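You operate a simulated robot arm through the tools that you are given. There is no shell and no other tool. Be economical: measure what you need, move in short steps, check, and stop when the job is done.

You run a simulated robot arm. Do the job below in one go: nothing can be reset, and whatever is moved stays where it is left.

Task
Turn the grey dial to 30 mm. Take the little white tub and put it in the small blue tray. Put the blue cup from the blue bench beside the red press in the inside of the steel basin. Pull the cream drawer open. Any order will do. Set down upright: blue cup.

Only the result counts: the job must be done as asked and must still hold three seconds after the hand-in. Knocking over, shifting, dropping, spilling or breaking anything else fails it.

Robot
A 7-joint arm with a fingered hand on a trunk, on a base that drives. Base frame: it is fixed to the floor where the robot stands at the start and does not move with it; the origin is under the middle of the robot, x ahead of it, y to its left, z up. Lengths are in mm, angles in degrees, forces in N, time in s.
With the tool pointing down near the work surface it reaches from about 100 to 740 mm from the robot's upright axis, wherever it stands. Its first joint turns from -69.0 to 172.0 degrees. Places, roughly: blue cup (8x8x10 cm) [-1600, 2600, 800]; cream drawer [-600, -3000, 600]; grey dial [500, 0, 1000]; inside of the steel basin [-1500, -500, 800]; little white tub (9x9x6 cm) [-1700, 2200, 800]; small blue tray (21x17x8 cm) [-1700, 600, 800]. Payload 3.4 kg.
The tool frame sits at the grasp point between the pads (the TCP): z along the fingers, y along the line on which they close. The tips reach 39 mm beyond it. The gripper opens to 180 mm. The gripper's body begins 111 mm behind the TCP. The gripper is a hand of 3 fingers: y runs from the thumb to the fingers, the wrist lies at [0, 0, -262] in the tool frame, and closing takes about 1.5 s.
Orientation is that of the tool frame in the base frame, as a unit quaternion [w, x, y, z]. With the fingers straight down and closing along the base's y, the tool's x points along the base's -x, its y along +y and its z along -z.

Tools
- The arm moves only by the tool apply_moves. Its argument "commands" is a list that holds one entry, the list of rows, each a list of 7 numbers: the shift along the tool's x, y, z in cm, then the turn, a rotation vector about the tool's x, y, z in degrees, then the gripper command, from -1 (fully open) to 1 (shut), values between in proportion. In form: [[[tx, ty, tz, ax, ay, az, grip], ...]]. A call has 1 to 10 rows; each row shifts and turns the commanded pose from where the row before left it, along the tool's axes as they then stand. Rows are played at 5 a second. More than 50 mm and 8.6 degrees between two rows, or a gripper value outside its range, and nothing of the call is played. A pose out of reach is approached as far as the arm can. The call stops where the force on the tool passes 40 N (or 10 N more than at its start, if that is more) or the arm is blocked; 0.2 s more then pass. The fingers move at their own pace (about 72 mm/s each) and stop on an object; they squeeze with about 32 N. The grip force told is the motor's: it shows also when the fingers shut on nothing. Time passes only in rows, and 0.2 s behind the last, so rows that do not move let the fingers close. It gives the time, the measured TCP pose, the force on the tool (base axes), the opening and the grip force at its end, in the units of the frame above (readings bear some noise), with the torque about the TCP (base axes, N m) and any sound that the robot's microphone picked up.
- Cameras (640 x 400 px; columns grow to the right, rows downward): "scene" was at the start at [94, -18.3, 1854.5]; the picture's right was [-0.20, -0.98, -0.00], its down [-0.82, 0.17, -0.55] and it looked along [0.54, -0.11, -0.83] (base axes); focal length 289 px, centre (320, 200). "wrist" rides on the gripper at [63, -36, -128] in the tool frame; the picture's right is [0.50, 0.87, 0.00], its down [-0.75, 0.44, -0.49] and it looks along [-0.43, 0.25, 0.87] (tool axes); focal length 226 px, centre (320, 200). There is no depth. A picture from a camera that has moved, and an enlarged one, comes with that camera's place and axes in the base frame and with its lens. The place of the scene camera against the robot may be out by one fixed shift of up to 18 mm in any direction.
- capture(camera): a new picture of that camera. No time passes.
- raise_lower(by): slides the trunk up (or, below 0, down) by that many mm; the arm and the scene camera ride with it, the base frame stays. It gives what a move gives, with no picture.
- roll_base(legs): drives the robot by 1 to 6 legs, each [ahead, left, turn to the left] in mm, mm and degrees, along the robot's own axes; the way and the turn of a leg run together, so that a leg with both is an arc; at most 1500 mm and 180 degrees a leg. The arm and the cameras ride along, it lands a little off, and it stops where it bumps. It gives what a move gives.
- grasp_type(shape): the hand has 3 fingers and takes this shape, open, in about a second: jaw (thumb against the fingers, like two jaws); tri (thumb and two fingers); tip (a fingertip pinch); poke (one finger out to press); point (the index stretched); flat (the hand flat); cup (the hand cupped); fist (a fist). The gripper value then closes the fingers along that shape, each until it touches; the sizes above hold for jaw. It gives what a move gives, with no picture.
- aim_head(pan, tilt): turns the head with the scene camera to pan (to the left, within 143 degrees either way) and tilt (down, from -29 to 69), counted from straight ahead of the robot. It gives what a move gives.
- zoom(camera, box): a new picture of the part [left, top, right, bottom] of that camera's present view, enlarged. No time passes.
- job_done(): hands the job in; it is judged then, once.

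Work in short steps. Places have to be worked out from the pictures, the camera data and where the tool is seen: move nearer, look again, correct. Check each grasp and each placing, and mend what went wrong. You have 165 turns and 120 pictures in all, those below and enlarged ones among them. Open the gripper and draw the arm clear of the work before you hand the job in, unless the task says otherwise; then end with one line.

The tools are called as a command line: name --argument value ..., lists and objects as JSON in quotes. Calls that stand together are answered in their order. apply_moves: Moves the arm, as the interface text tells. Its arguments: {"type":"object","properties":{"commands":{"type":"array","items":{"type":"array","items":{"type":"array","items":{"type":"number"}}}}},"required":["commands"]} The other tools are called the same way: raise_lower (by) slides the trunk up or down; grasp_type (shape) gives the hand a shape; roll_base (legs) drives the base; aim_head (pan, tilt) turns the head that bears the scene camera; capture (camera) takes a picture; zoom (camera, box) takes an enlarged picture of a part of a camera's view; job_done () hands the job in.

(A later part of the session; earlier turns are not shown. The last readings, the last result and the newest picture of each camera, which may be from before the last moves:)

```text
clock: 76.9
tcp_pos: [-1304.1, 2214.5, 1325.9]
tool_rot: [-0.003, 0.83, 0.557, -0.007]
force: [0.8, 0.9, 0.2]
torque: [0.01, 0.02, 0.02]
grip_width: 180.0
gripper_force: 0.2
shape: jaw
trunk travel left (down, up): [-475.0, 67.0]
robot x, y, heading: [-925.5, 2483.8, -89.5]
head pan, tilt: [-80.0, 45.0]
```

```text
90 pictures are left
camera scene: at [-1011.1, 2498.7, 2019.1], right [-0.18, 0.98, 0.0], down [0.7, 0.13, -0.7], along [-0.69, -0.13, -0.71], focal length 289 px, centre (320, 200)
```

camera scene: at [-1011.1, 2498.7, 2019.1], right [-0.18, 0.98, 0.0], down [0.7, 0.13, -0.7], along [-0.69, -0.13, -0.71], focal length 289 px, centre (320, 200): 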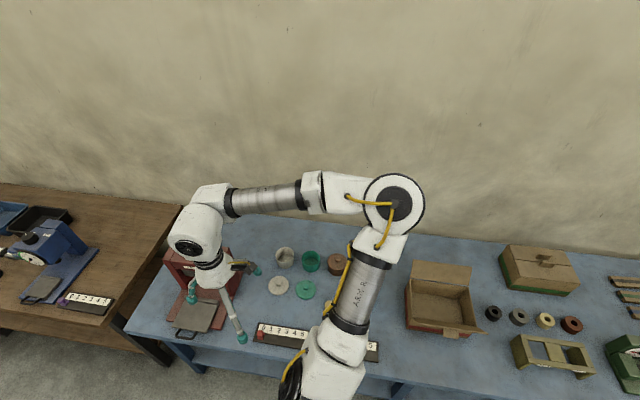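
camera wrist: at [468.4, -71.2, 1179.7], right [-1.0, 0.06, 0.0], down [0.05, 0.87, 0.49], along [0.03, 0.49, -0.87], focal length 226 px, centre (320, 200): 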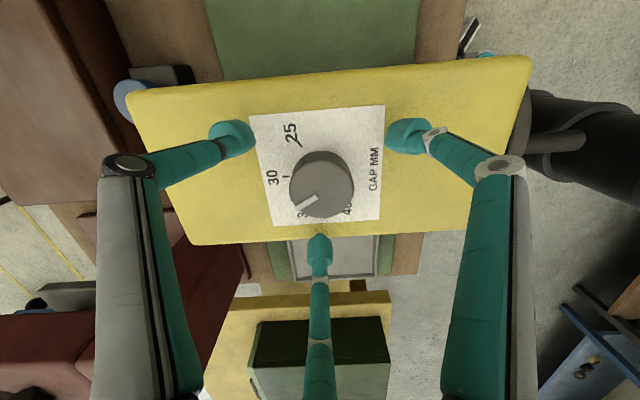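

The white tub is at about (-1754, 2186). I drive nearer so that it is within reach.

roll_base --legs '[[230, -150, 0]]'

capture --camera "wrist"

capture --camera "scene"

```text
clock: 78.8
tcp_pos: [-1445.8, 1985.3, 1327.1]
tool_rot: [-0.006, 0.83, 0.557, -0.009]
force: [-0.7, 0.0, -0.3]
torque: [0.02, -0.01, 0.01]
grip_width: 179.8
gripper_force: 0.1
shape: jaw
trunk travel left (down, up): [-475.0, 67.0]
robot x, y, heading: [-1073.8, 2257.2, -90.0]
head pan, tilt: [-80.0, 45.0]
```

```text
89 pictures are left
camera wrist: at [-1453.2, 2057.7, 1457.3], right [0.99, 0.13, -0.02], down [0.13, -0.86, 0.49], along [0.05, -0.49, -0.87], focal length 226 px, centre (320, 200)
```

wrist: 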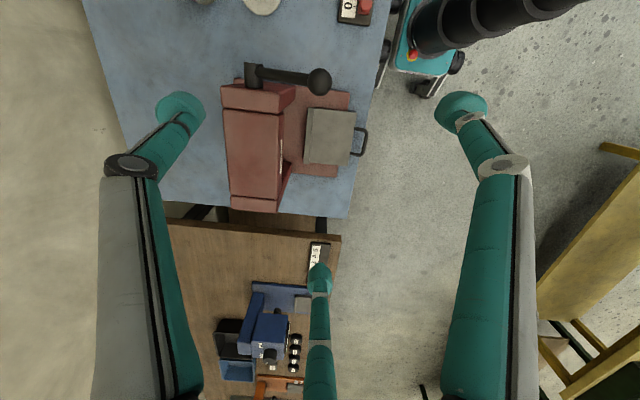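

```text
88 pictures are left
camera scene: at [-1156.0, 2269.5, 2019.3], right [-0.18, 0.98, 0.0], down [0.7, 0.13, -0.71], along [-0.69, -0.13, -0.71], focal length 289 px, centre (320, 200)
```

scene: 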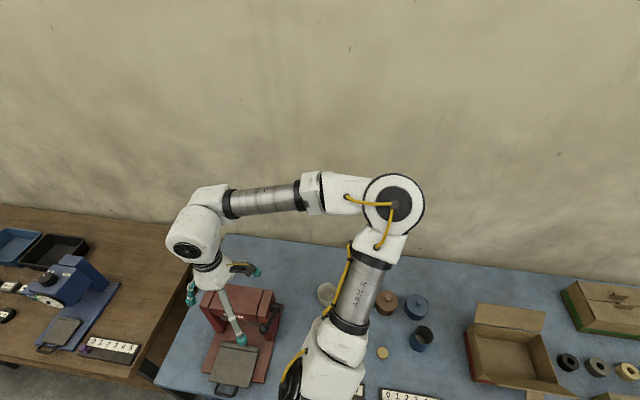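

Now I bring the tool over the tub, staying high, and aim the head clear.

apply_moves --commands '[[[0.9, -4.46, 0, 0, 0, 0, -1], [0.9, -4.46, 0, 0, 0, 0, -1], [0.9, -4.46, 0, 0, 0, 0, -1], [0.9, -4.46, 0, 0, 0, 0, -1], [0.9, -4.46, 0, 0, 0, 0, -1], [0.9, -4.46, 0, 0, 0, 0, -1], [0.9, -4.46, 0, 0, 0, 0, -1], [0.8, -4.4, 0, 0, 0, 0, -1], [0, 0, 0, 0, 0, 0, -1]]]'

capture --camera "wrist"

capture --camera "scene"

```text
clock: 80.8
tcp_pos: [-1742.9, 2187.5, 1340.3]
tool_rot: [-0.008, 0.83, 0.557, -0.012]
force: [0.8, 0.3, -0.7]
torque: [0.01, 0.0, -0.02]
grip_width: 180.0
gripper_force: 0.1
shape: jaw
trunk travel left (down, up): [-475.0, 67.0]
robot x, y, heading: [-1074.2, 2254.9, -89.9]
head pan, tilt: [-80.0, 45.0]
```

```text
87 pictures are left
camera wrist: at [-1748.9, 2259.5, 1468.7], right [0.99, 0.13, -0.03], down [0.13, -0.86, 0.49], along [0.04, -0.49, -0.87], focal length 226 px, centre (320, 200)
```

wrist: 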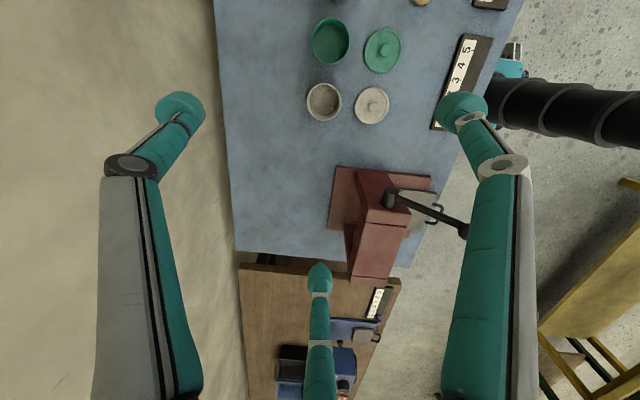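

```text
86 pictures are left
camera scene: at [-1152.8, 2271.3, 2019.4], right [-0.18, 0.98, 0.0], down [0.7, 0.13, -0.71], along [-0.69, -0.13, -0.71], focal length 289 px, centre (320, 200)
```

scene: 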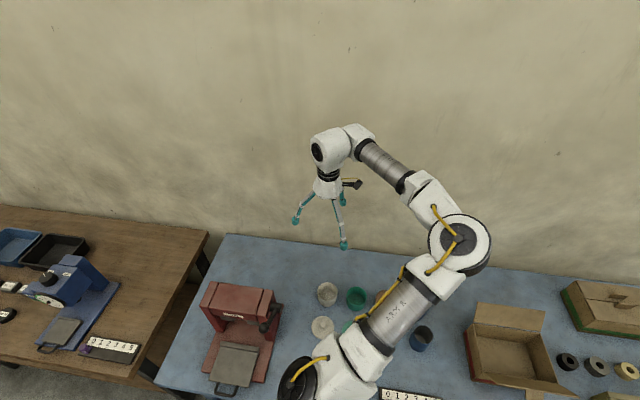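

Tub rim at about (-1750, 2192, 850); green tub 34 mm away on +y side, so I orient the fingers (thumb toward the wall side) to avoid it, level the tool and descend 300 mm.

apply_moves --commands '[[[0, 0, 0, -1.5, 0.6, 8, -1], [0.04, -0.83, 0, 0, 0, 0, -1], [0, 0, 5, 0, 0, 0, -1], [0, 0, 5, 0, 0, 0, -1], [0, 0, 5, 0, 0, 0, -1], [0, 0, 5, 0, 0, 0, -1], [0, 0, 5, 0, 0, 0, -1], [0, 0, 5, 0, 0, 0, -1], [0, 0, 0, 0, 0, 0, -1]]]'

capture --camera "wrist"

```text
clock: 82.8
tcp_pos: [-1752.7, 2191.8, 1035.3]
tool_rot: [0.002, 0.867, 0.498, 0.001]
force: [1.0, -0.5, 0.3]
torque: [-0.01, -0.02, 0.02]
grip_width: 180.1
gripper_force: 0.0
shape: jaw
trunk travel left (down, up): [-475.0, 67.0]
robot x, y, heading: [-1076.7, 2257.0, -89.5]
head pan, tilt: [-80.0, 45.0]
```

```text
85 pictures are left
camera wrist: at [-1753.1, 2264.7, 1163.0], right [1.0, -0.01, 0.0], down [-0.01, -0.87, 0.49], along [0.0, -0.49, -0.87], focal length 226 px, centre (320, 200)
```

wrist: 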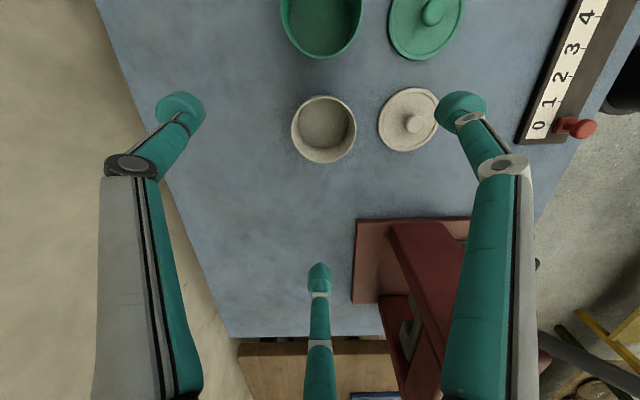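

Rim height is between 802 and 850; I shift slightly to (-1747, 2196) and descend 100 mm more, half closing to ~135 mm, to refine.

apply_moves --commands '[[[0.6, 0.3, 0, 0, 0, 0, -0.5], [0, 0, 5, 0, 0, 0, -0.5], [0, 0, 5, 0, 0, 0, -0.5], [0, 0, 0, 0, 0, 0, -0.5]]]'

capture --camera "wrist"

```text
clock: 83.8
tcp_pos: [-1747.5, 2194.4, 934.6]
tool_rot: [0.002, 0.868, 0.497, 0.001]
force: [0.4, -0.8, -0.7]
torque: [0.01, 0.04, -0.01]
grip_width: 135.3
gripper_force: 0.0
shape: jaw
trunk travel left (down, up): [-475.0, 67.0]
robot x, y, heading: [-1075.7, 2254.7, -89.8]
head pan, tilt: [-80.0, 45.0]
```

```text
84 pictures are left
camera wrist: at [-1748.5, 2267.0, 1062.7], right [1.0, -0.01, 0.0], down [-0.01, -0.87, 0.5], along [0.0, -0.5, -0.87], focal length 226 px, centre (320, 200)
```

wrist: 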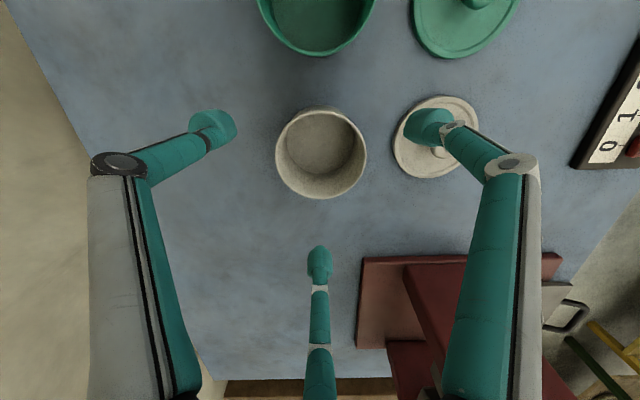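

Tub rim z≈847 (bench ≈787), and the tool is centred. I descend to TCP z≈838 and close.

apply_moves --commands '[[[0, 0.2, 4, 0, 0, 0, -0.5], [0, 0, 4, 0, 0, 0, -0.5], [0, 0, 1.5, 0, 0, 0, -0.5], [0, 0, 0, 0, 0, 0, 1], [0, 0, 0, 0, 0, 0, 1], [0, 0, 0, 0, 0, 0, 1], [0, 0, 0, 0, 0, 0, 1], [0, 0, 0, 0, 0, 0, 1]]]'

capture --camera "wrist"

```text
clock: 85.6
tcp_pos: [-1742.7, 2192.7, 842.3]
tool_rot: [0.003, 0.867, 0.498, 0.001]
force: [0.0, 0.6, -0.7]
torque: [0.0, -0.01, -0.02]
grip_width: 28.6
gripper_force: 15.9
shape: jaw
trunk travel left (down, up): [-475.0, 67.0]
robot x, y, heading: [-1072.9, 2254.6, -89.9]
head pan, tilt: [-80.0, 45.0]
```

```text
83 pictures are left
camera wrist: at [-1743.8, 2266.7, 969.8], right [1.0, 0.0, 0.0], down [-0.01, -0.87, 0.49], along [0.0, -0.49, -0.87], focal length 226 px, centre (320, 200)
```

wrist: 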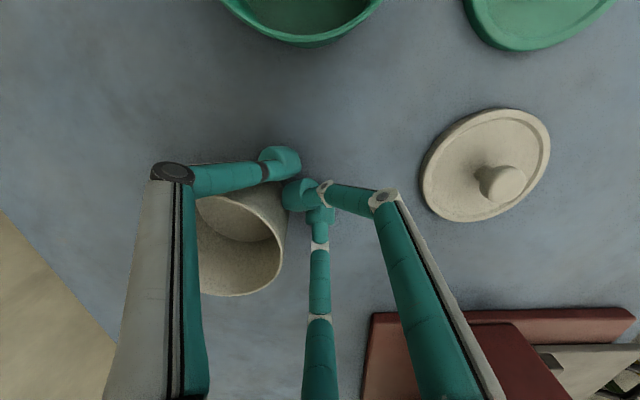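

The tub slipped out sideways. I open a bit, lift straight up and look.

apply_moves --commands '[[[0, 0, 0, 0, 0, 0, 0.5], [0, 0, -4, 0, 0, 0, 0.5], [0, 0, -5, 0, 0, 0, 0.5], [0, 0, -5, 0, 0, 0, -1], [0, 0, 0, 0, 0, 0, -1], [0, 0, 0, 0, 0, 0, -1], [0, 0, 0, 0, 0, 0, -1]]]'

capture --camera "wrist"

```text
clock: 87.2
tcp_pos: [-1745.4, 2193.7, 979.7]
tool_rot: [0.003, 0.867, 0.498, 0.001]
force: [-0.5, -0.4, -0.5]
torque: [0.01, -0.02, -0.02]
grip_width: 179.9
gripper_force: 0.0
shape: jaw
trunk travel left (down, up): [-475.0, 67.0]
robot x, y, heading: [-1073.3, 2255.8, -89.7]
head pan, tilt: [-80.0, 45.0]
```

```text
82 pictures are left
camera wrist: at [-1745.7, 2266.7, 1107.8], right [1.0, -0.01, 0.01], down [-0.01, -0.87, 0.49], along [0.0, -0.49, -0.87], focal length 226 px, centre (320, 200)
```

wrist: 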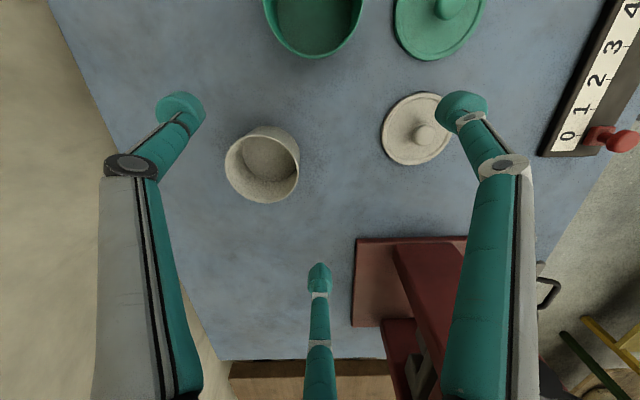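

The tub is upright at about (-1816, 2168). I move the base 60 mm nearer, then re-centre above the tub and close in stages.

roll_base --legs '[[25, -65, 0]]'

capture --camera "wrist"

```text
clock: 88.2
tcp_pos: [-1779.9, 2169.7, 995.9]
tool_rot: [-0.004, 0.867, 0.498, -0.011]
force: [0.0, 0.3, 0.5]
torque: [-0.05, -0.01, 0.0]
grip_width: 179.8
gripper_force: 0.2
shape: jaw
trunk travel left (down, up): [-475.0, 67.0]
robot x, y, heading: [-1129.8, 2228.0, -89.9]
head pan, tilt: [-80.0, 45.0]
```

```text
81 pictures are left
camera wrist: at [-1777.4, 2243.0, 1124.6], right [1.0, -0.01, -0.02], down [0.0, -0.87, 0.5], along [-0.02, -0.5, -0.87], focal length 226 px, centre (320, 200)
```

wrist: 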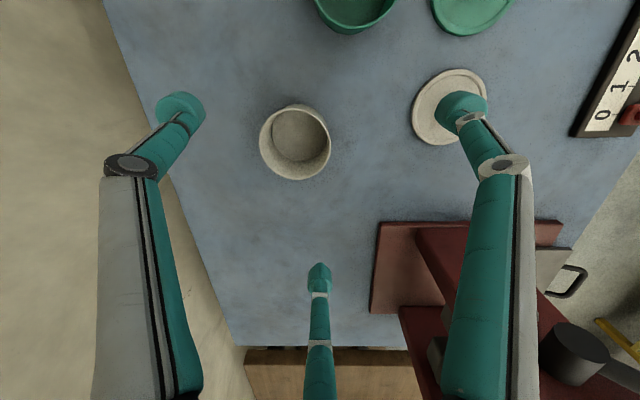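

apply_moves --commands '[[[0, 0, 0, 0, 0, 0, -1], [0, 0, 0, 0, 0, 0, -1]]]'

capture --camera "wrist"

```text
clock: 89.0
tcp_pos: [-1773.7, 2168.4, 1002.3]
tool_rot: [-0.007, 0.867, 0.498, -0.015]
force: [0.5, 0.5, -0.7]
torque: [0.01, 0.02, 0.0]
grip_width: 180.0
gripper_force: 0.1
shape: jaw
trunk travel left (down, up): [-475.0, 67.0]
robot x, y, heading: [-1134.7, 2228.7, -90.0]
head pan, tilt: [-80.0, 45.0]
stopped in row 2: the arm was blocked; the commanded pose is now the measured one
```

```text
80 pictures are left
camera wrist: at [-1770.7, 2241.3, 1130.8], right [1.0, -0.01, -0.03], down [0.01, -0.87, 0.5], along [-0.03, -0.5, -0.87], focal length 226 px, centre (320, 200)
```

wrist: 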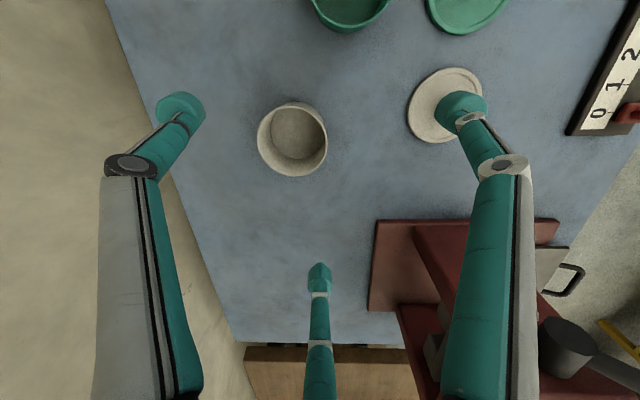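

The arm's wrist is touching the wall, so the tub is just beyond a centred grasp. I'll pinch its near wall instead: thumb inside, two fingers outside, with the tool tilted ~4° so the wrist stays clear of the wall.

apply_moves --commands '[[[0, 0, 0, 3.46, -2, 0, -0.1], [-1.15, 0.6, 0, 0, 0, 0, -0.1], [-1.15, 0.6, 0, 0, 0, 0, -0.1], [0.2, 0.35, 4, 0, 0, 0, -0.1], [0.15, 0.25, 3, 0, 0, 0, -0.1], [0, 0, 0, 0, 0, 0, -0.1]]]'

capture --camera "wrist"

```text
clock: 90.4
tcp_pos: [-1796.2, 2141.3, 921.8]
tool_rot: [-0.019, 0.867, 0.497, -0.037]
force: [-0.3, -0.2, 0.8]
torque: [0.03, -0.08, 0.01]
grip_width: 99.4
gripper_force: 0.1
shape: jaw
trunk travel left (down, up): [-475.0, 67.0]
robot x, y, heading: [-1140.0, 2232.9, -89.9]
head pan, tilt: [-80.0, 45.0]
```

```text
79 pictures are left
camera wrist: at [-1785.5, 2214.8, 1048.1], right [1.0, -0.01, -0.08], down [0.04, -0.87, 0.49], along [-0.08, -0.49, -0.87], focal length 226 px, centre (320, 200)
```

wrist: 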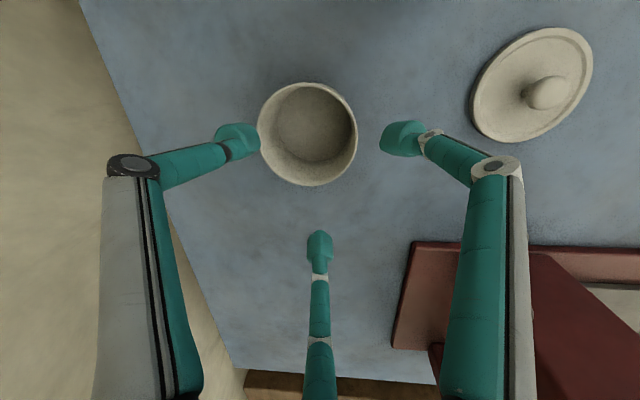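

With the tilt it reaches. Tub centre is (-1815, 2166, rim 842). I shift to put the wall between the thumb and the two fingers, and check before descending.

apply_moves --commands '[[[1.32, 1.89, 0, 0, 0, 0, -0.1], [0.1, 0.17, 2, 0, 0, 0, -0.1], [0, 0, 0, 0, 0, 0, -0.1]]]'

capture --camera "wrist"

```text
clock: 91.2
tcp_pos: [-1765.6, 2144.0, 902.6]
tool_rot: [-0.022, 0.867, 0.496, -0.039]
force: [0.1, 1.0, 0.0]
torque: [0.0, -0.01, 0.0]
grip_width: 99.5
gripper_force: 0.1
shape: jaw
trunk travel left (down, up): [-475.0, 67.0]
robot x, y, heading: [-1141.3, 2230.5, -90.1]
head pan, tilt: [-80.0, 45.0]
```

```text
78 pictures are left
camera wrist: at [-1754.2, 2217.3, 1029.7], right [1.0, -0.01, -0.09], down [0.04, -0.87, 0.49], along [-0.08, -0.49, -0.87], focal length 226 px, centre (320, 200)
```

wrist: 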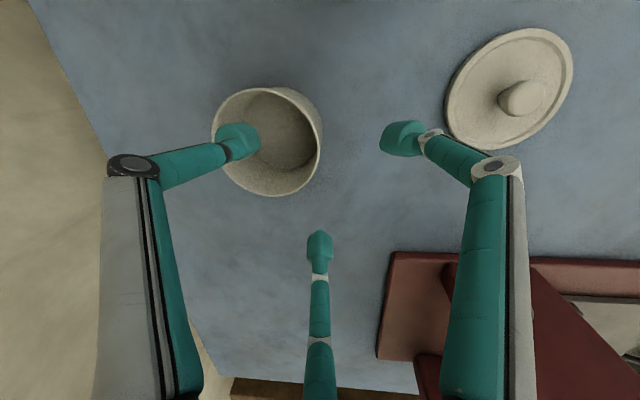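

The thumb is over the tub's inside. I nudge 6 mm and descend 50 mm.

apply_moves --commands '[[[-0.3, -0.5, 0, 0, 0, 0, -0.1], [0.15, 0.26, 3, 0, 0, 0, -0.1], [0.1, 0.17, 2, 0, 0, 0, -0.1], [0, 0, 0, 0, 0, 0, -0.1]]]'

capture --camera "wrist"

```text
clock: 92.2
tcp_pos: [-1775.7, 2144.6, 849.5]
tool_rot: [-0.019, 0.867, 0.497, -0.037]
force: [0.2, 0.0, 1.0]
torque: [-0.02, -0.02, 0.02]
grip_width: 99.4
gripper_force: 0.1
shape: jaw
trunk travel left (down, up): [-475.0, 67.0]
robot x, y, heading: [-1140.0, 2228.3, -90.0]
head pan, tilt: [-80.0, 45.0]
```

```text
77 pictures are left
camera wrist: at [-1765.8, 2217.6, 977.5], right [1.0, -0.01, -0.09], down [0.04, -0.87, 0.49], along [-0.08, -0.5, -0.87], focal length 226 px, centre (320, 200)
```

wrist: 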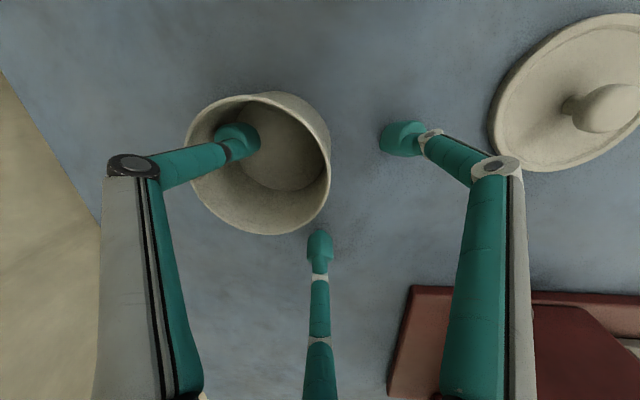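

The thumb is inside the tub and both fingers are outside. I close.

apply_moves --commands '[[[0, 0, 0, 0, 0, 0, 1], [0, 0, 0, 0, 0, 0, 1], [0, 0, 0, 0, 0, 0, 1], [0, 0, 0, 0, 0, 0, 1], [0, 0, 0, 0, 0, 0, 1], [0, 0, 0, 0, 0, 0, 1]]]'

capture --camera "wrist"

```text
clock: 93.6
tcp_pos: [-1761.3, 2145.5, 858.0]
tool_rot: [-0.023, 0.867, 0.497, -0.043]
force: [-0.3, -0.9, 0.1]
torque: [-0.01, 0.0, -0.02]
grip_width: 1.6
gripper_force: 31.6
shape: jaw
trunk travel left (down, up): [-475.0, 67.0]
robot x, y, heading: [-1140.2, 2228.9, -89.9]
head pan, tilt: [-80.0, 45.0]
```

```text
76 pictures are left
camera wrist: at [-1749.2, 2217.8, 986.2], right [1.0, -0.01, -0.1], down [0.04, -0.87, 0.49], along [-0.09, -0.49, -0.86], focal length 226 px, centre (320, 200)
```

wrist: 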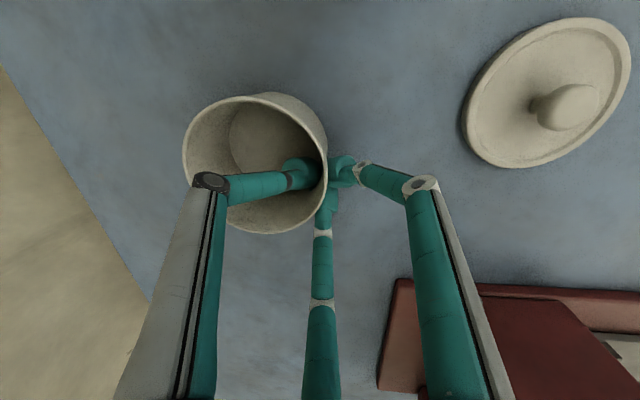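

Wall pinched. I lift straight up.

apply_moves --commands '[[[-0.1, -0.2, -3, 0, 0, 0, 1], [-0.15, -0.3, -4, 0, 0, 0, 1], [-0.15, -0.3, -4, 0, 0, 0, 1], [-0.15, -0.3, -4, 0, 0, 0, 1], [0, 0, 0, 0, 0, 0, 1]]]'

capture --camera "wrist"

```text
clock: 94.8
tcp_pos: [-1764.4, 2145.8, 1004.8]
tool_rot: [-0.021, 0.866, 0.497, -0.04]
force: [-0.5, 1.4, -0.5]
torque: [-0.04, -0.03, 0.0]
grip_width: 1.7
gripper_force: 32.2
shape: jaw
trunk travel left (down, up): [-475.0, 67.0]
robot x, y, heading: [-1138.3, 2229.8, -90.0]
head pan, tilt: [-80.0, 45.0]
```

```text
75 pictures are left
camera wrist: at [-1753.3, 2217.8, 1132.4], right [1.0, -0.01, -0.09], down [0.04, -0.87, 0.49], along [-0.08, -0.49, -0.87], focal length 226 px, centre (320, 200)
```

wrist: 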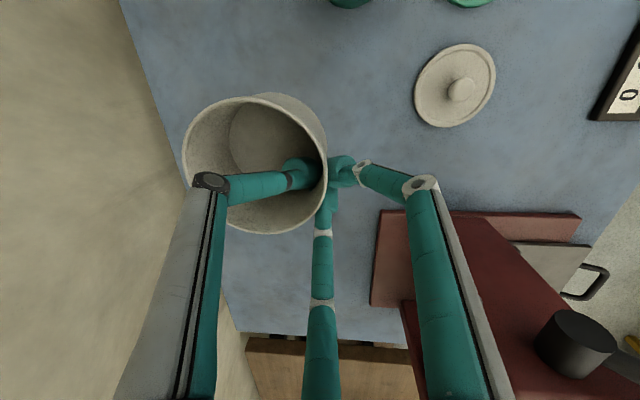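

Tub is held. I raise it, pull away from the wall and level the tool, then drive toward the tray.

apply_moves --commands '[[[-0.24, -0.38, -4.9, 0, 0, 0, 1], [-0.24, -0.38, -4.9, 0, 0, 0, 1], [-0.24, -0.38, -4.9, 0, 0, 0, 1], [-0.24, -0.38, -4.9, 0, 0, 0, 1], [2.1, 3.6, -0.4, 0, 0, 0, 1], [2.1, 3.6, -0.4, 0, 0, 0, 1], [2.1, 3.6, -0.4, 0, 0, 0, 1], [2.1, 3.6, -0.4, 0, 0, 0, 1], [0, 0, 0, -4.4, 2.8, 0, 1], [0, 0, 0, 0, 0, 0, 1]]]'

roll_base --legs '[[0, 150, 0], [1480, 0, 0]]'

capture --camera "wrist"

capture --camera "scene"

```text
clock: 97.0
tcp_pos: [-1588.3, 2140.5, 1152.9]
tool_rot: [0.0, 0.867, 0.498, -0.003]
force: [-0.2, -0.2, -0.9]
torque: [0.03, -0.01, 0.01]
grip_width: 0.2
gripper_force: 32.1
shape: jaw
out of reach, approached as far as the arm can: row 2, 3
trunk travel left (down, up): [-475.0, 67.0]
robot x, y, heading: [-1138.7, 2231.2, -90.0]
head pan, tilt: [-80.0, 45.0]
```

```text
clock: 105.3
tcp_pos: [-1433.6, 657.0, 1147.0]
tool_rot: [0.002, 0.862, 0.508, 0.003]
force: [0.0, -0.5, -1.2]
torque: [0.0, -0.09, 0.01]
grip_width: 0.0
gripper_force: 31.7
shape: jaw
trunk travel left (down, up): [-475.0, 67.0]
robot x, y, heading: [-969.3, 757.1, -88.5]
head pan, tilt: [-80.0, 45.0]
```

```text
74 pictures are left
camera wrist: at [-1436.0, 730.4, 1274.5], right [1.0, 0.02, 0.01], down [0.01, -0.87, 0.49], along [0.02, -0.49, -0.87], focal length 226 px, centre (320, 200)
```

wrist: 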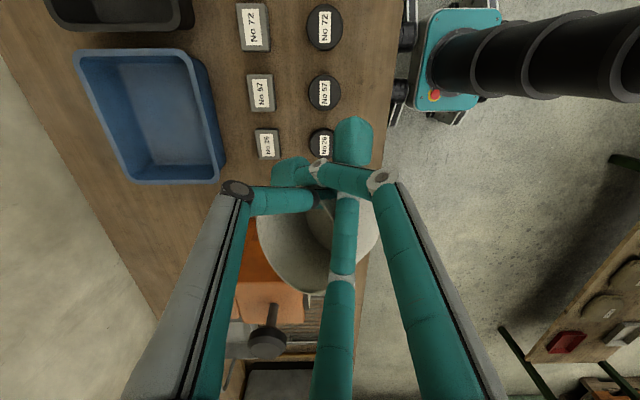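

```text
73 pictures are left
camera scene: at [-1072.7, 772.6, 2018.4], right [-0.2, 0.98, 0.0], down [0.7, 0.14, -0.7], along [-0.68, -0.14, -0.72], focal length 289 px, centre (320, 200)
```

scene: 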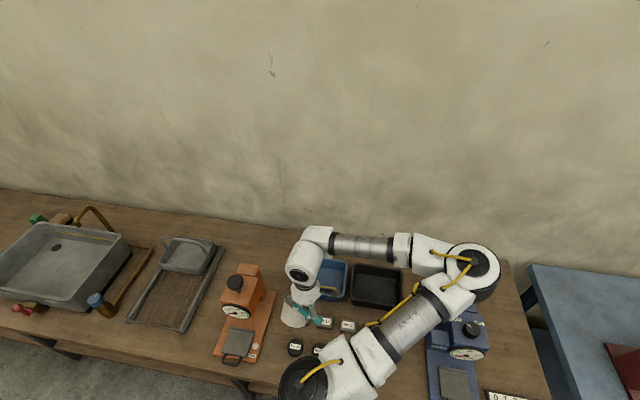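

The tub has swung in the grip. I zoom to see how it hangs.

zoom --camera "wrist" --box '[220, 110, 420, 310]'

zoom --camera "scene" --box '[210, 215, 402, 335]'

```text
2.00 times, centred on (320, 210) of wrist
camera zoom: at [-1436.0, 730.4, 1274.5], right [1.0, 0.02, 0.01], down [0.01, -0.87, 0.49], along [0.02, -0.49, -0.87], focal length 452 px, centre (320, 180)
```

zoom: 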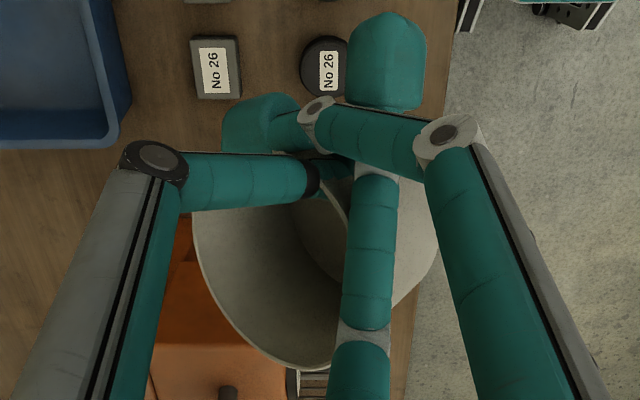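

```text
3.33 times, centred on (306, 275) of scene
camera zoom: at [-1072.7, 772.6, 2018.4], right [-0.2, 0.98, 0.0], down [0.7, 0.14, -0.7], along [-0.68, -0.14, -0.72], focal length 964 px, centre (367, -50)
```

zoom: 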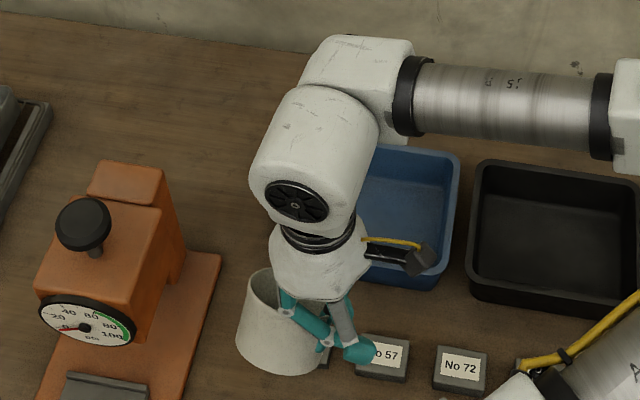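

The tub is still firmly held, hanging toward -y of the tool. The tray centre is at about (-1717, 661). I edge the base 80 mm closer and move the tub over the tray, staying high.

roll_base --legs '[[0, -80, 0]]'

apply_moves --commands '[[[-0.6, -3, 0, 0, 0, 0, 1], [-0.6, -3, 0, 0, 0, 0, 1], [-0.6, -3, 0, 0, 0, 0, 1], [-0.6, -3, 0, 0, 0, 0, 1], [-0.6, -3, 0, 0, 0, 0, 1], [-0.6, -3, 0, 0, 0, 0, 1], [0, 0, 0, 0, 0, 0, 1]]]'

capture --camera "wrist"

```text
clock: 106.4
tcp_pos: [-1470.3, 658.0, 1159.6]
tool_rot: [-0.008, 0.861, 0.508, -0.011]
force: [-0.1, -0.5, -0.5]
torque: [0.08, 0.01, 0.0]
grip_width: 0.0
gripper_force: 31.7
shape: jaw
trunk travel left (down, up): [-475.0, 67.0]
robot x, y, heading: [-1044.7, 756.8, -88.2]
head pan, tilt: [-80.0, 45.0]
```

```text
clock: 108.0
tcp_pos: [-1655.8, 716.2, 1158.4]
tool_rot: [-0.005, 0.861, 0.508, -0.007]
force: [0.2, 0.2, -0.8]
torque: [0.03, 0.03, -0.01]
grip_width: 0.0
gripper_force: 32.3
shape: jaw
trunk travel left (down, up): [-475.0, 67.0]
robot x, y, heading: [-1045.9, 757.7, -88.6]
head pan, tilt: [-80.0, 45.0]
```

```text
70 pictures are left
camera wrist: at [-1655.0, 789.3, 1286.2], right [1.0, 0.02, -0.02], down [0.03, -0.87, 0.49], along [-0.01, -0.49, -0.87], focal length 226 px, centre (320, 200)
```

wrist: 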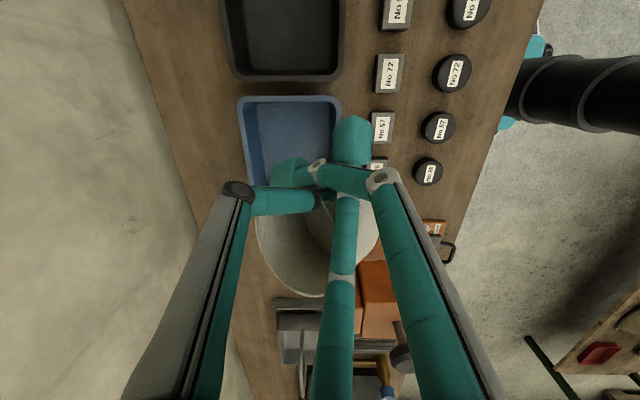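

Tray spans x -1805…-1629, y 545…755 (centre (-1717, 650)). I position so that the tub is over its centre and descend part way.

apply_moves --commands '[[[-2.75, -1.97, 0, 0, 0, 0, 1], [-2.75, -1.97, 0, 0, 0, 0, 1], [0, 0, 4, 0, 0, 0, 1], [0, 0, 4, 0, 0, 0, 1], [0, 0, 4, 0, 0, 0, 1], [0, 0, 4, 0, 0, 0, 1], [0, 0, 0, 0, 0, 0, 1]]]'

capture --camera "wrist"

zoom --camera "scene" --box '[210, 195, 402, 315]'

```text
clock: 109.8
tcp_pos: [-1704.5, 686.9, 1011.6]
tool_rot: [-0.01, 0.861, 0.509, -0.015]
force: [0.0, 0.2, -0.5]
torque: [0.04, 0.06, 0.0]
grip_width: 0.0
gripper_force: 32.2
shape: jaw
trunk travel left (down, up): [-475.0, 67.0]
robot x, y, heading: [-1050.3, 753.8, -88.4]
head pan, tilt: [-80.0, 45.0]
stopped in row 7: the arm was blocked; the commanded pose is now the measured one
```

```text
69 pictures are left
camera wrist: at [-1702.1, 759.1, 1139.6], right [1.0, 0.02, -0.04], down [0.04, -0.87, 0.49], along [-0.02, -0.49, -0.87], focal length 226 px, centre (320, 200)
```

wrist: 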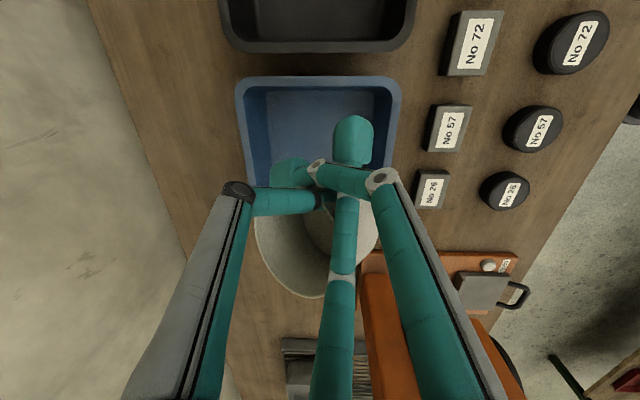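

```text
3.33 times, centred on (306, 255) of scene
camera zoom: at [-1154.2, 770.1, 2018.1], right [-0.2, 0.98, 0.0], down [0.7, 0.14, -0.7], along [-0.68, -0.14, -0.72], focal length 964 px, centre (367, 17)
```

zoom: 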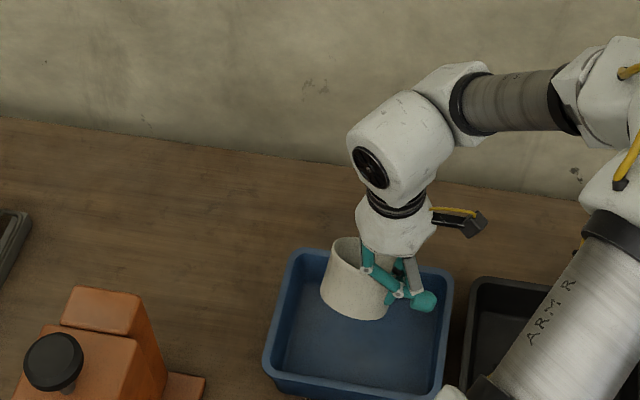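

The wrist touched the wall slightly, but the tub is over the tray. I shift 5 mm away and descend the rest.

apply_moves --commands '[[[0.25, 0.45, 0, 0, 0, 0, 1], [0.06, 0.13, 4, 0, 0, 0, 1], [0.06, 0.13, 4, 0, 0, 0, 1], [0.06, 0.13, 4, 0, 0, 0, 1], [0.03, 0.06, 1.8, 0, 0, 0, 1], [0, 0, 0, 0, 0, 0, 1]]]'

capture --camera "wrist"

zoom --camera "scene" --box '[210, 215, 402, 335]'

```text
clock: 111.2
tcp_pos: [-1710.4, 686.4, 869.5]
tool_rot: [-0.008, 0.862, 0.507, -0.014]
force: [6.3, 6.8, 40.0]
torque: [-0.89, -0.15, 0.07]
grip_width: 0.1
gripper_force: 32.0
shape: jaw
trunk travel left (down, up): [-475.0, 67.0]
robot x, y, heading: [-1052.2, 759.2, -88.6]
head pan, tilt: [-80.0, 45.0]
```

```text
67 pictures are left
camera wrist: at [-1708.0, 758.6, 998.3], right [1.0, 0.02, -0.03], down [0.03, -0.87, 0.49], along [-0.02, -0.49, -0.87], focal length 226 px, centre (320, 200)
```

wrist: 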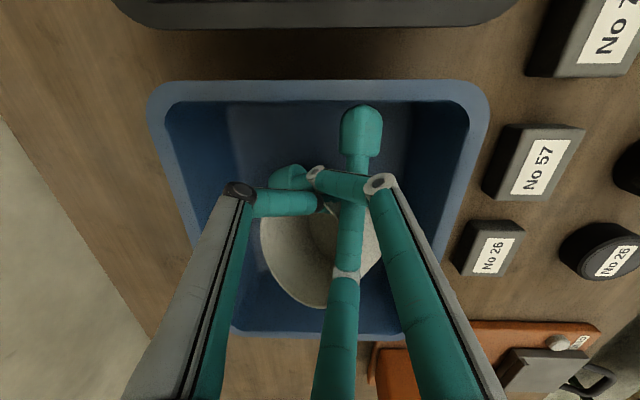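

```text
3.33 times, centred on (306, 275) of scene
camera zoom: at [-1138.6, 772.1, 2019.7], right [-0.2, 0.98, 0.0], down [0.7, 0.14, -0.7], along [-0.69, -0.14, -0.71], focal length 964 px, centre (367, -50)
```

zoom: 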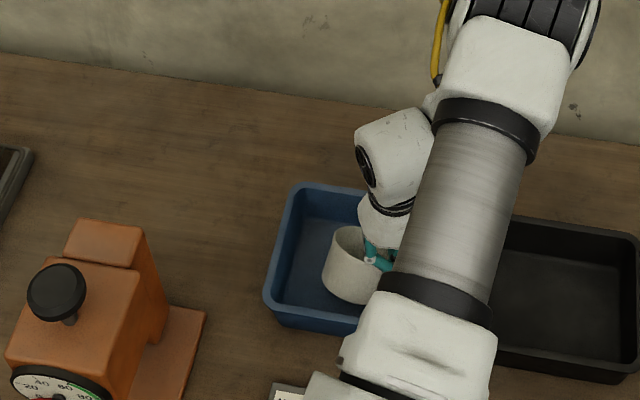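

The tub has touched the tray floor (40 N). I ease up 3 mm, open slightly, look, then lift.

apply_moves --commands '[[[0, 0, -0.3, 0, 0, 0, 1], [0, 0, 0, 0, 0, 0, 0.6], [0, 0, 0, 0, 0, 0, 0.55], [0, 0, 0, 0, 0, 0, 0.55], [0, 0, 0, 0, 0, 0, 0.55]]]'

capture --camera "wrist"

```text
clock: 112.4
tcp_pos: [-1706.3, 685.6, 871.8]
tool_rot: [-0.008, 0.861, 0.509, -0.013]
force: [0.0, 1.4, -0.1]
torque: [-0.02, 0.02, -0.01]
grip_width: 40.0
gripper_force: 0.2
shape: jaw
trunk travel left (down, up): [-475.0, 67.0]
robot x, y, heading: [-1050.8, 756.2, -88.2]
head pan, tilt: [-80.0, 45.0]
```

```text
65 pictures are left
camera wrist: at [-1702.9, 757.8, 1000.7], right [1.0, 0.02, -0.03], down [0.03, -0.87, 0.49], along [-0.02, -0.49, -0.87], focal length 226 px, centre (320, 200)
```

wrist: 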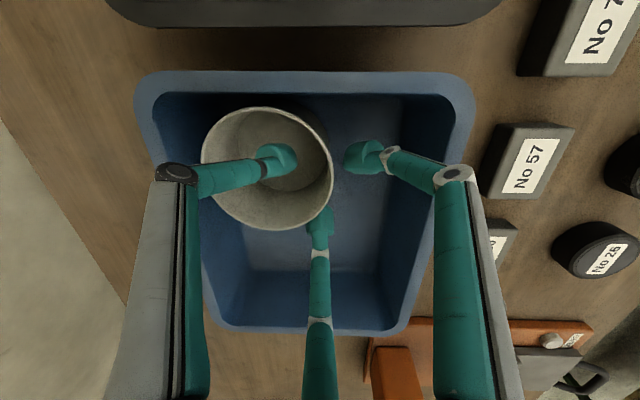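

The tub stands in the tray, free of the fingers. I lift straight up.

apply_moves --commands '[[[-0.06, -0.13, -4, 0, 0, 0, 0.55], [-0.06, -0.13, -4, 0, 0, 0, 0.55], [-0.06, -0.13, -4, 0, 0, 0, 0.55], [-0.06, -0.13, -4, 0, 0, 0, 0], [0, 0, -4, 0, 0, 0, -1], [0, 0, -4, 0, 0, 0, -1], [0, 0, 0, 0, 0, 0, -1]]]'

capture --camera "wrist"

```text
clock: 114.0
tcp_pos: [-1703.0, 685.8, 1111.7]
tool_rot: [-0.009, 0.861, 0.509, -0.014]
force: [0.1, -0.4, -0.2]
torque: [0.02, 0.0, 0.01]
grip_width: 178.7
gripper_force: 0.2
shape: jaw
trunk travel left (down, up): [-475.0, 67.0]
robot x, y, heading: [-1052.9, 759.2, -88.5]
head pan, tilt: [-80.0, 45.0]
```

```text
64 pictures are left
camera wrist: at [-1699.9, 758.2, 1240.7], right [1.0, 0.02, -0.03], down [0.03, -0.87, 0.49], along [-0.02, -0.49, -0.87], focal length 226 px, centre (320, 200)
```

wrist: 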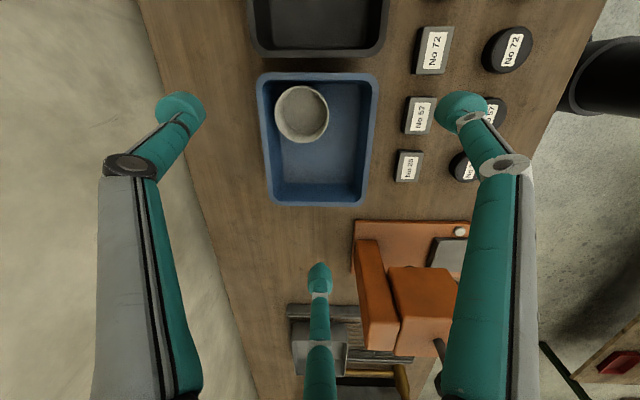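

Tub done. Next the cup: I raise and retract the arm, then drive back to the blue bench.

apply_moves --commands '[[[0, 0, -5, 0, 0, 0, -1], [0, 0, -5, 0, 0, 0, -1], [0, 0, -5, 0, 0, 0, -1], [0, 0, -5, 0, 0, 0, -1], [2.2, 3.9, 0, 0, 0, 0, -1], [2.2, 3.9, 0, 0, 0, 0, -1], [2.2, 3.9, 0, 0, 0, 0, -1], [2.2, 3.9, 0, 0, 0, 0, -1], [0, 0, 0, 0, 0, 0, -1]]]'

roll_base --legs '[[0, 150, 0], [-950, 0, -1.5], [-950, -60, 0]]'

capture --camera "wrist"

capture --camera "scene"

```text
clock: 116.0
tcp_pos: [-1518.5, 687.9, 1310.3]
tool_rot: [-0.009, 0.861, 0.508, -0.014]
force: [0.3, 0.2, 0.2]
torque: [0.0, 0.0, -0.04]
grip_width: 179.5
gripper_force: 0.0
shape: jaw
trunk travel left (down, up): [-475.0, 67.0]
robot x, y, heading: [-1046.9, 757.9, -88.5]
head pan, tilt: [-80.0, 45.0]
```

```text
clock: 126.4
tcp_pos: [-1459.0, 2577.1, 1313.7]
tool_rot: [-0.012, 0.863, 0.504, -0.021]
force: [-0.5, 0.2, -0.5]
torque: [-0.01, -0.06, 0.01]
grip_width: 180.1
gripper_force: 0.1
shape: jaw
trunk travel left (down, up): [-475.0, 67.0]
robot x, y, heading: [-1004.9, 2640.2, -89.1]
head pan, tilt: [-80.0, 45.0]
```

```text
63 pictures are left
camera wrist: at [-1453.6, 2649.4, 1442.8], right [1.0, 0.01, -0.05], down [0.03, -0.87, 0.49], along [-0.04, -0.49, -0.87], focal length 226 px, centre (320, 200)
```

wrist: 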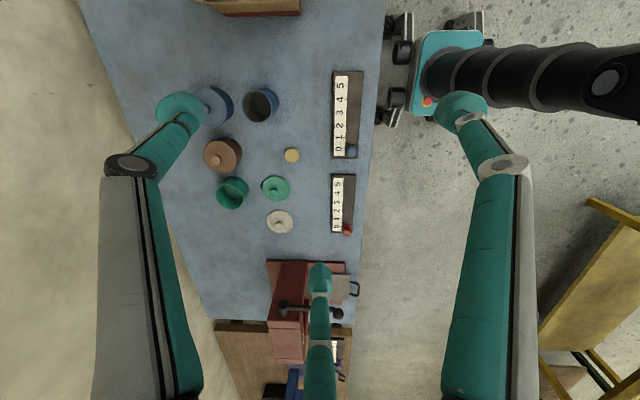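

```text
62 pictures are left
camera scene: at [-1080.4, 2655.9, 2019.6], right [-0.19, 0.98, 0.0], down [0.69, 0.13, -0.71], along [-0.69, -0.14, -0.71], focal length 289 px, centre (320, 200)
```

scene: 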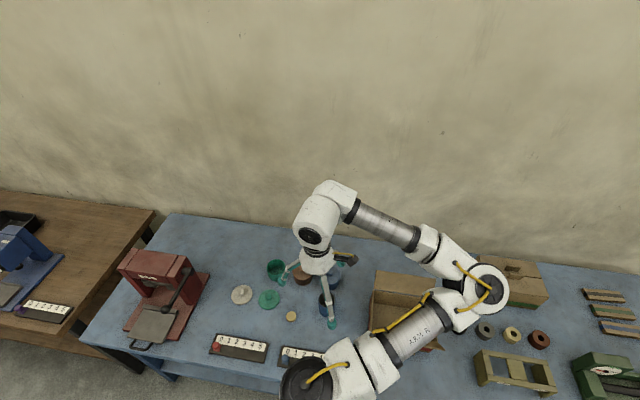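

The cup's rim is at about (-1618, 2585, ~887), with a lidded pot ~115 mm behind it. I level the tool, move above and descend part way.

apply_moves --commands '[[[0, 0, 0, -2.4, 1.4, 0, -1], [-1.78, -3.55, 0, 0, 0, 0, -1], [-1.78, -3.55, 0, 0, 0, 0, -1], [-1.78, -3.55, 0, 0, 0, 0, -1], [-1.78, -3.55, 0, 0, 0, 0, -1], [0, 0, 4.6, 0, 0, 0, -1], [0, 0, 4.6, 0, 0, 0, -1], [0, 0, 4.6, 0, 0, 0, -1], [0, 0, 4.6, 0, 0, 0, -0.4], [0, 0, 0, 0, 0, 0, -0.4]]]'

capture --camera "wrist"

```text
clock: 128.6
tcp_pos: [-1626.8, 2582.6, 1125.5]
tool_rot: [0.0, 0.863, 0.505, 0.004]
force: [-0.5, -0.3, 0.6]
torque: [-0.04, 0.0, -0.02]
grip_width: 126.3
gripper_force: 0.1
shape: jaw
trunk travel left (down, up): [-475.0, 67.0]
robot x, y, heading: [-1007.3, 2642.8, -88.9]
head pan, tilt: [-80.0, 45.0]
```

```text
61 pictures are left
camera wrist: at [-1628.4, 2655.0, 1254.0], right [1.0, 0.01, 0.01], down [0.01, -0.87, 0.49], along [0.01, -0.49, -0.87], focal length 226 px, centre (320, 200)
```

wrist: 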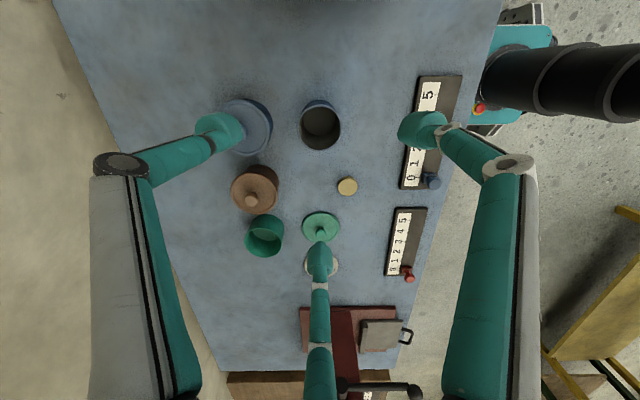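

zoom --camera "wrist" --box '[240, 80, 400, 180]'

```text
4.00 times, centred on (320, 130) of wrist
camera zoom: at [-1628.4, 2655.0, 1254.0], right [1.0, 0.01, 0.01], down [0.01, -0.87, 0.49], along [0.01, -0.49, -0.87], focal length 904 px, centre (320, 480)
```

zoom: 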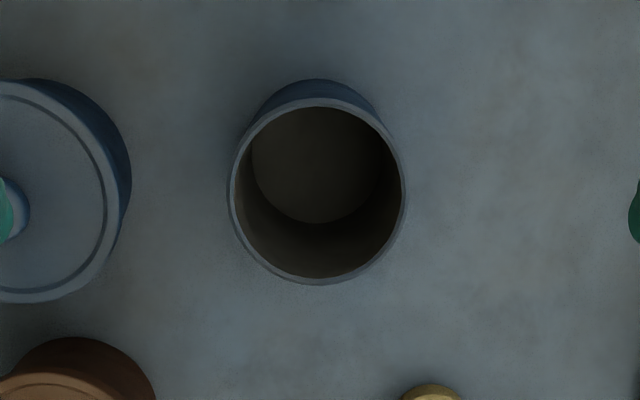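

I descend 120 mm more and refine.

apply_moves --commands '[[[-0.4, 0.2, 4, 0, 0, 0, -0.4], [0, 0, 4, 0, 0, 0, -0.3], [0, 0, 4, 0, 0, 0, -0.3], [0, 0, 0, 0, 0, 0, -0.3]]]'

capture --camera "wrist"

```text
clock: 129.6
tcp_pos: [-1625.4, 2578.3, 1007.5]
tool_rot: [0.001, 0.864, 0.504, 0.003]
force: [0.0, 0.2, 0.1]
torque: [-0.02, 0.0, 0.03]
grip_width: 117.5
gripper_force: 0.1
shape: jaw
trunk travel left (down, up): [-475.0, 67.0]
robot x, y, heading: [-1009.2, 2641.9, -89.1]
head pan, tilt: [-80.0, 45.0]
```

```text
59 pictures are left
camera wrist: at [-1627.3, 2650.9, 1135.2], right [1.0, 0.01, 0.01], down [0.01, -0.87, 0.49], along [0.01, -0.49, -0.87], focal length 226 px, centre (320, 200)
```

wrist: 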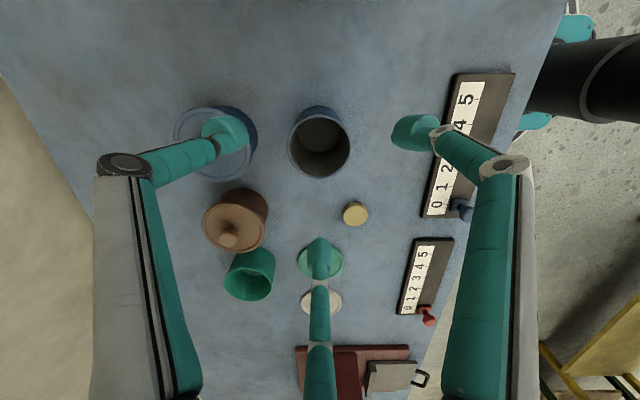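

Rim is at z≈866, diameter ~75, centre (-1625, 2572). I correct 6 mm and descend to just above the rim with ~100 mm opening.

apply_moves --commands '[[[-0.52, 0.29, 4, 0, 0, 0, -0.15], [0, 0, 4, 0, 0, 0, -0.15], [0, 0, 0, 0, 0, 0, -0.15]]]'

capture --camera "wrist"

```text
clock: 130.4
tcp_pos: [-1624.7, 2574.0, 925.4]
tool_rot: [0.001, 0.864, 0.504, 0.003]
force: [0.9, -0.1, -0.6]
torque: [0.0, -0.04, 0.0]
grip_width: 103.9
gripper_force: 0.2
shape: jaw
trunk travel left (down, up): [-475.0, 67.0]
robot x, y, heading: [-1005.7, 2641.0, -88.8]
head pan, tilt: [-80.0, 45.0]
```

```text
58 pictures are left
camera wrist: at [-1626.6, 2646.3, 1054.1], right [1.0, 0.01, 0.01], down [0.01, -0.87, 0.49], along [0.01, -0.49, -0.87], focal length 226 px, centre (320, 200)
```

wrist: 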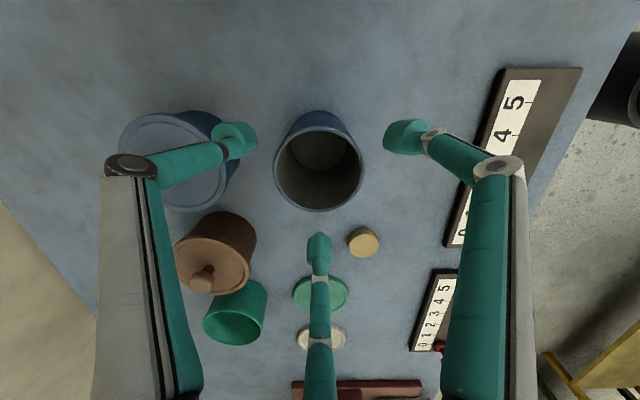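

Well centred. I descend 70 mm and close in stages.

apply_moves --commands '[[[0, 0, 3.5, 0, 0, 0, -0.15], [0, 0, 3.5, 0, 0, 0, -0.15], [0, 0, 0, 0, 0, 0, 0], [0, 0, 0, 0, 0, 0, 0.05], [0, 0, 0, 0, 0, 0, 0.1], [0, 0, 0, 0, 0, 0, 0.15]]]'

capture --camera "wrist"

```text
clock: 131.8
tcp_pos: [-1617.8, 2574.3, 858.8]
tool_rot: [0.0, 0.863, 0.505, 0.002]
force: [-0.8, 0.5, -0.9]
torque: [-0.02, 0.0, 0.01]
grip_width: 77.0
gripper_force: 0.0
shape: jaw
trunk travel left (down, up): [-475.0, 67.0]
robot x, y, heading: [-1004.4, 2641.9, -89.0]
head pan, tilt: [-80.0, 45.0]
```

```text
57 pictures are left
camera wrist: at [-1620.4, 2646.1, 988.0], right [1.0, 0.01, 0.0], down [0.01, -0.87, 0.49], along [0.01, -0.49, -0.87], focal length 226 px, centre (320, 200)
```

wrist: 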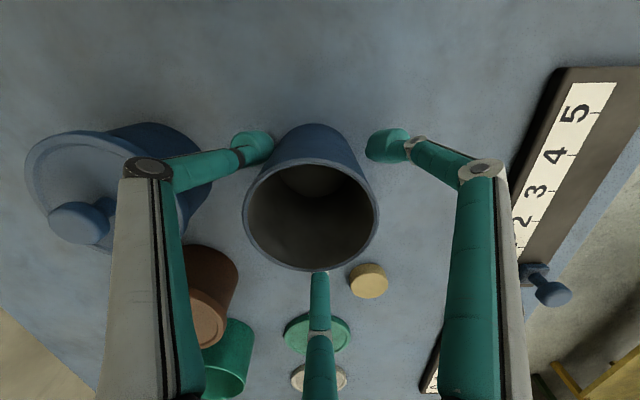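

Cup is ~6 mm toward the thumb side. I re-centre, then close slowly.

apply_moves --commands '[[[-0.3, -0.5, 0, 0, 0, 0, 0.15], [0, 0, 0, 0, 0, 0, 0.2], [0, 0, 0, 0, 0, 0, 0.25], [0, 0, 0, 0, 0, 0, 0.3], [0, 0, 0, 0, 0, 0, 0.35], [0, 0, 0, 0, 0, 0, 0.35]]]'

capture --camera "wrist"

```text
clock: 133.2
tcp_pos: [-1624.6, 2574.9, 859.1]
tool_rot: [0.0, 0.864, 0.504, 0.002]
force: [-0.7, 0.2, -1.6]
torque: [0.0, 0.01, 0.02]
grip_width: 57.9
gripper_force: 31.9
shape: jaw
trunk travel left (down, up): [-475.0, 67.0]
robot x, y, heading: [-1007.3, 2644.4, -89.0]
head pan, tilt: [-80.0, 45.0]
```

```text
56 pictures are left
camera wrist: at [-1626.2, 2646.6, 987.7], right [1.0, 0.01, 0.0], down [0.01, -0.87, 0.49], along [0.01, -0.49, -0.87], focal length 226 px, centre (320, 200)
```

wrist: 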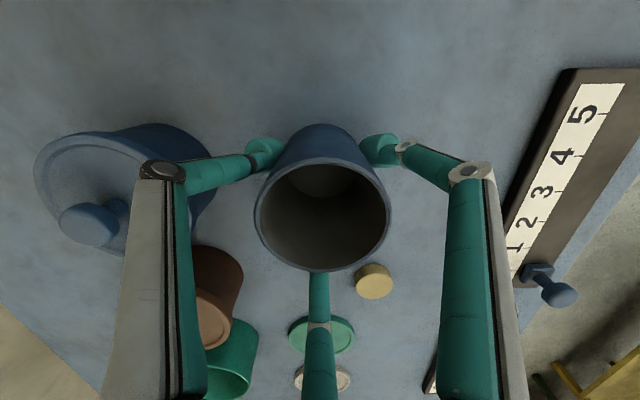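

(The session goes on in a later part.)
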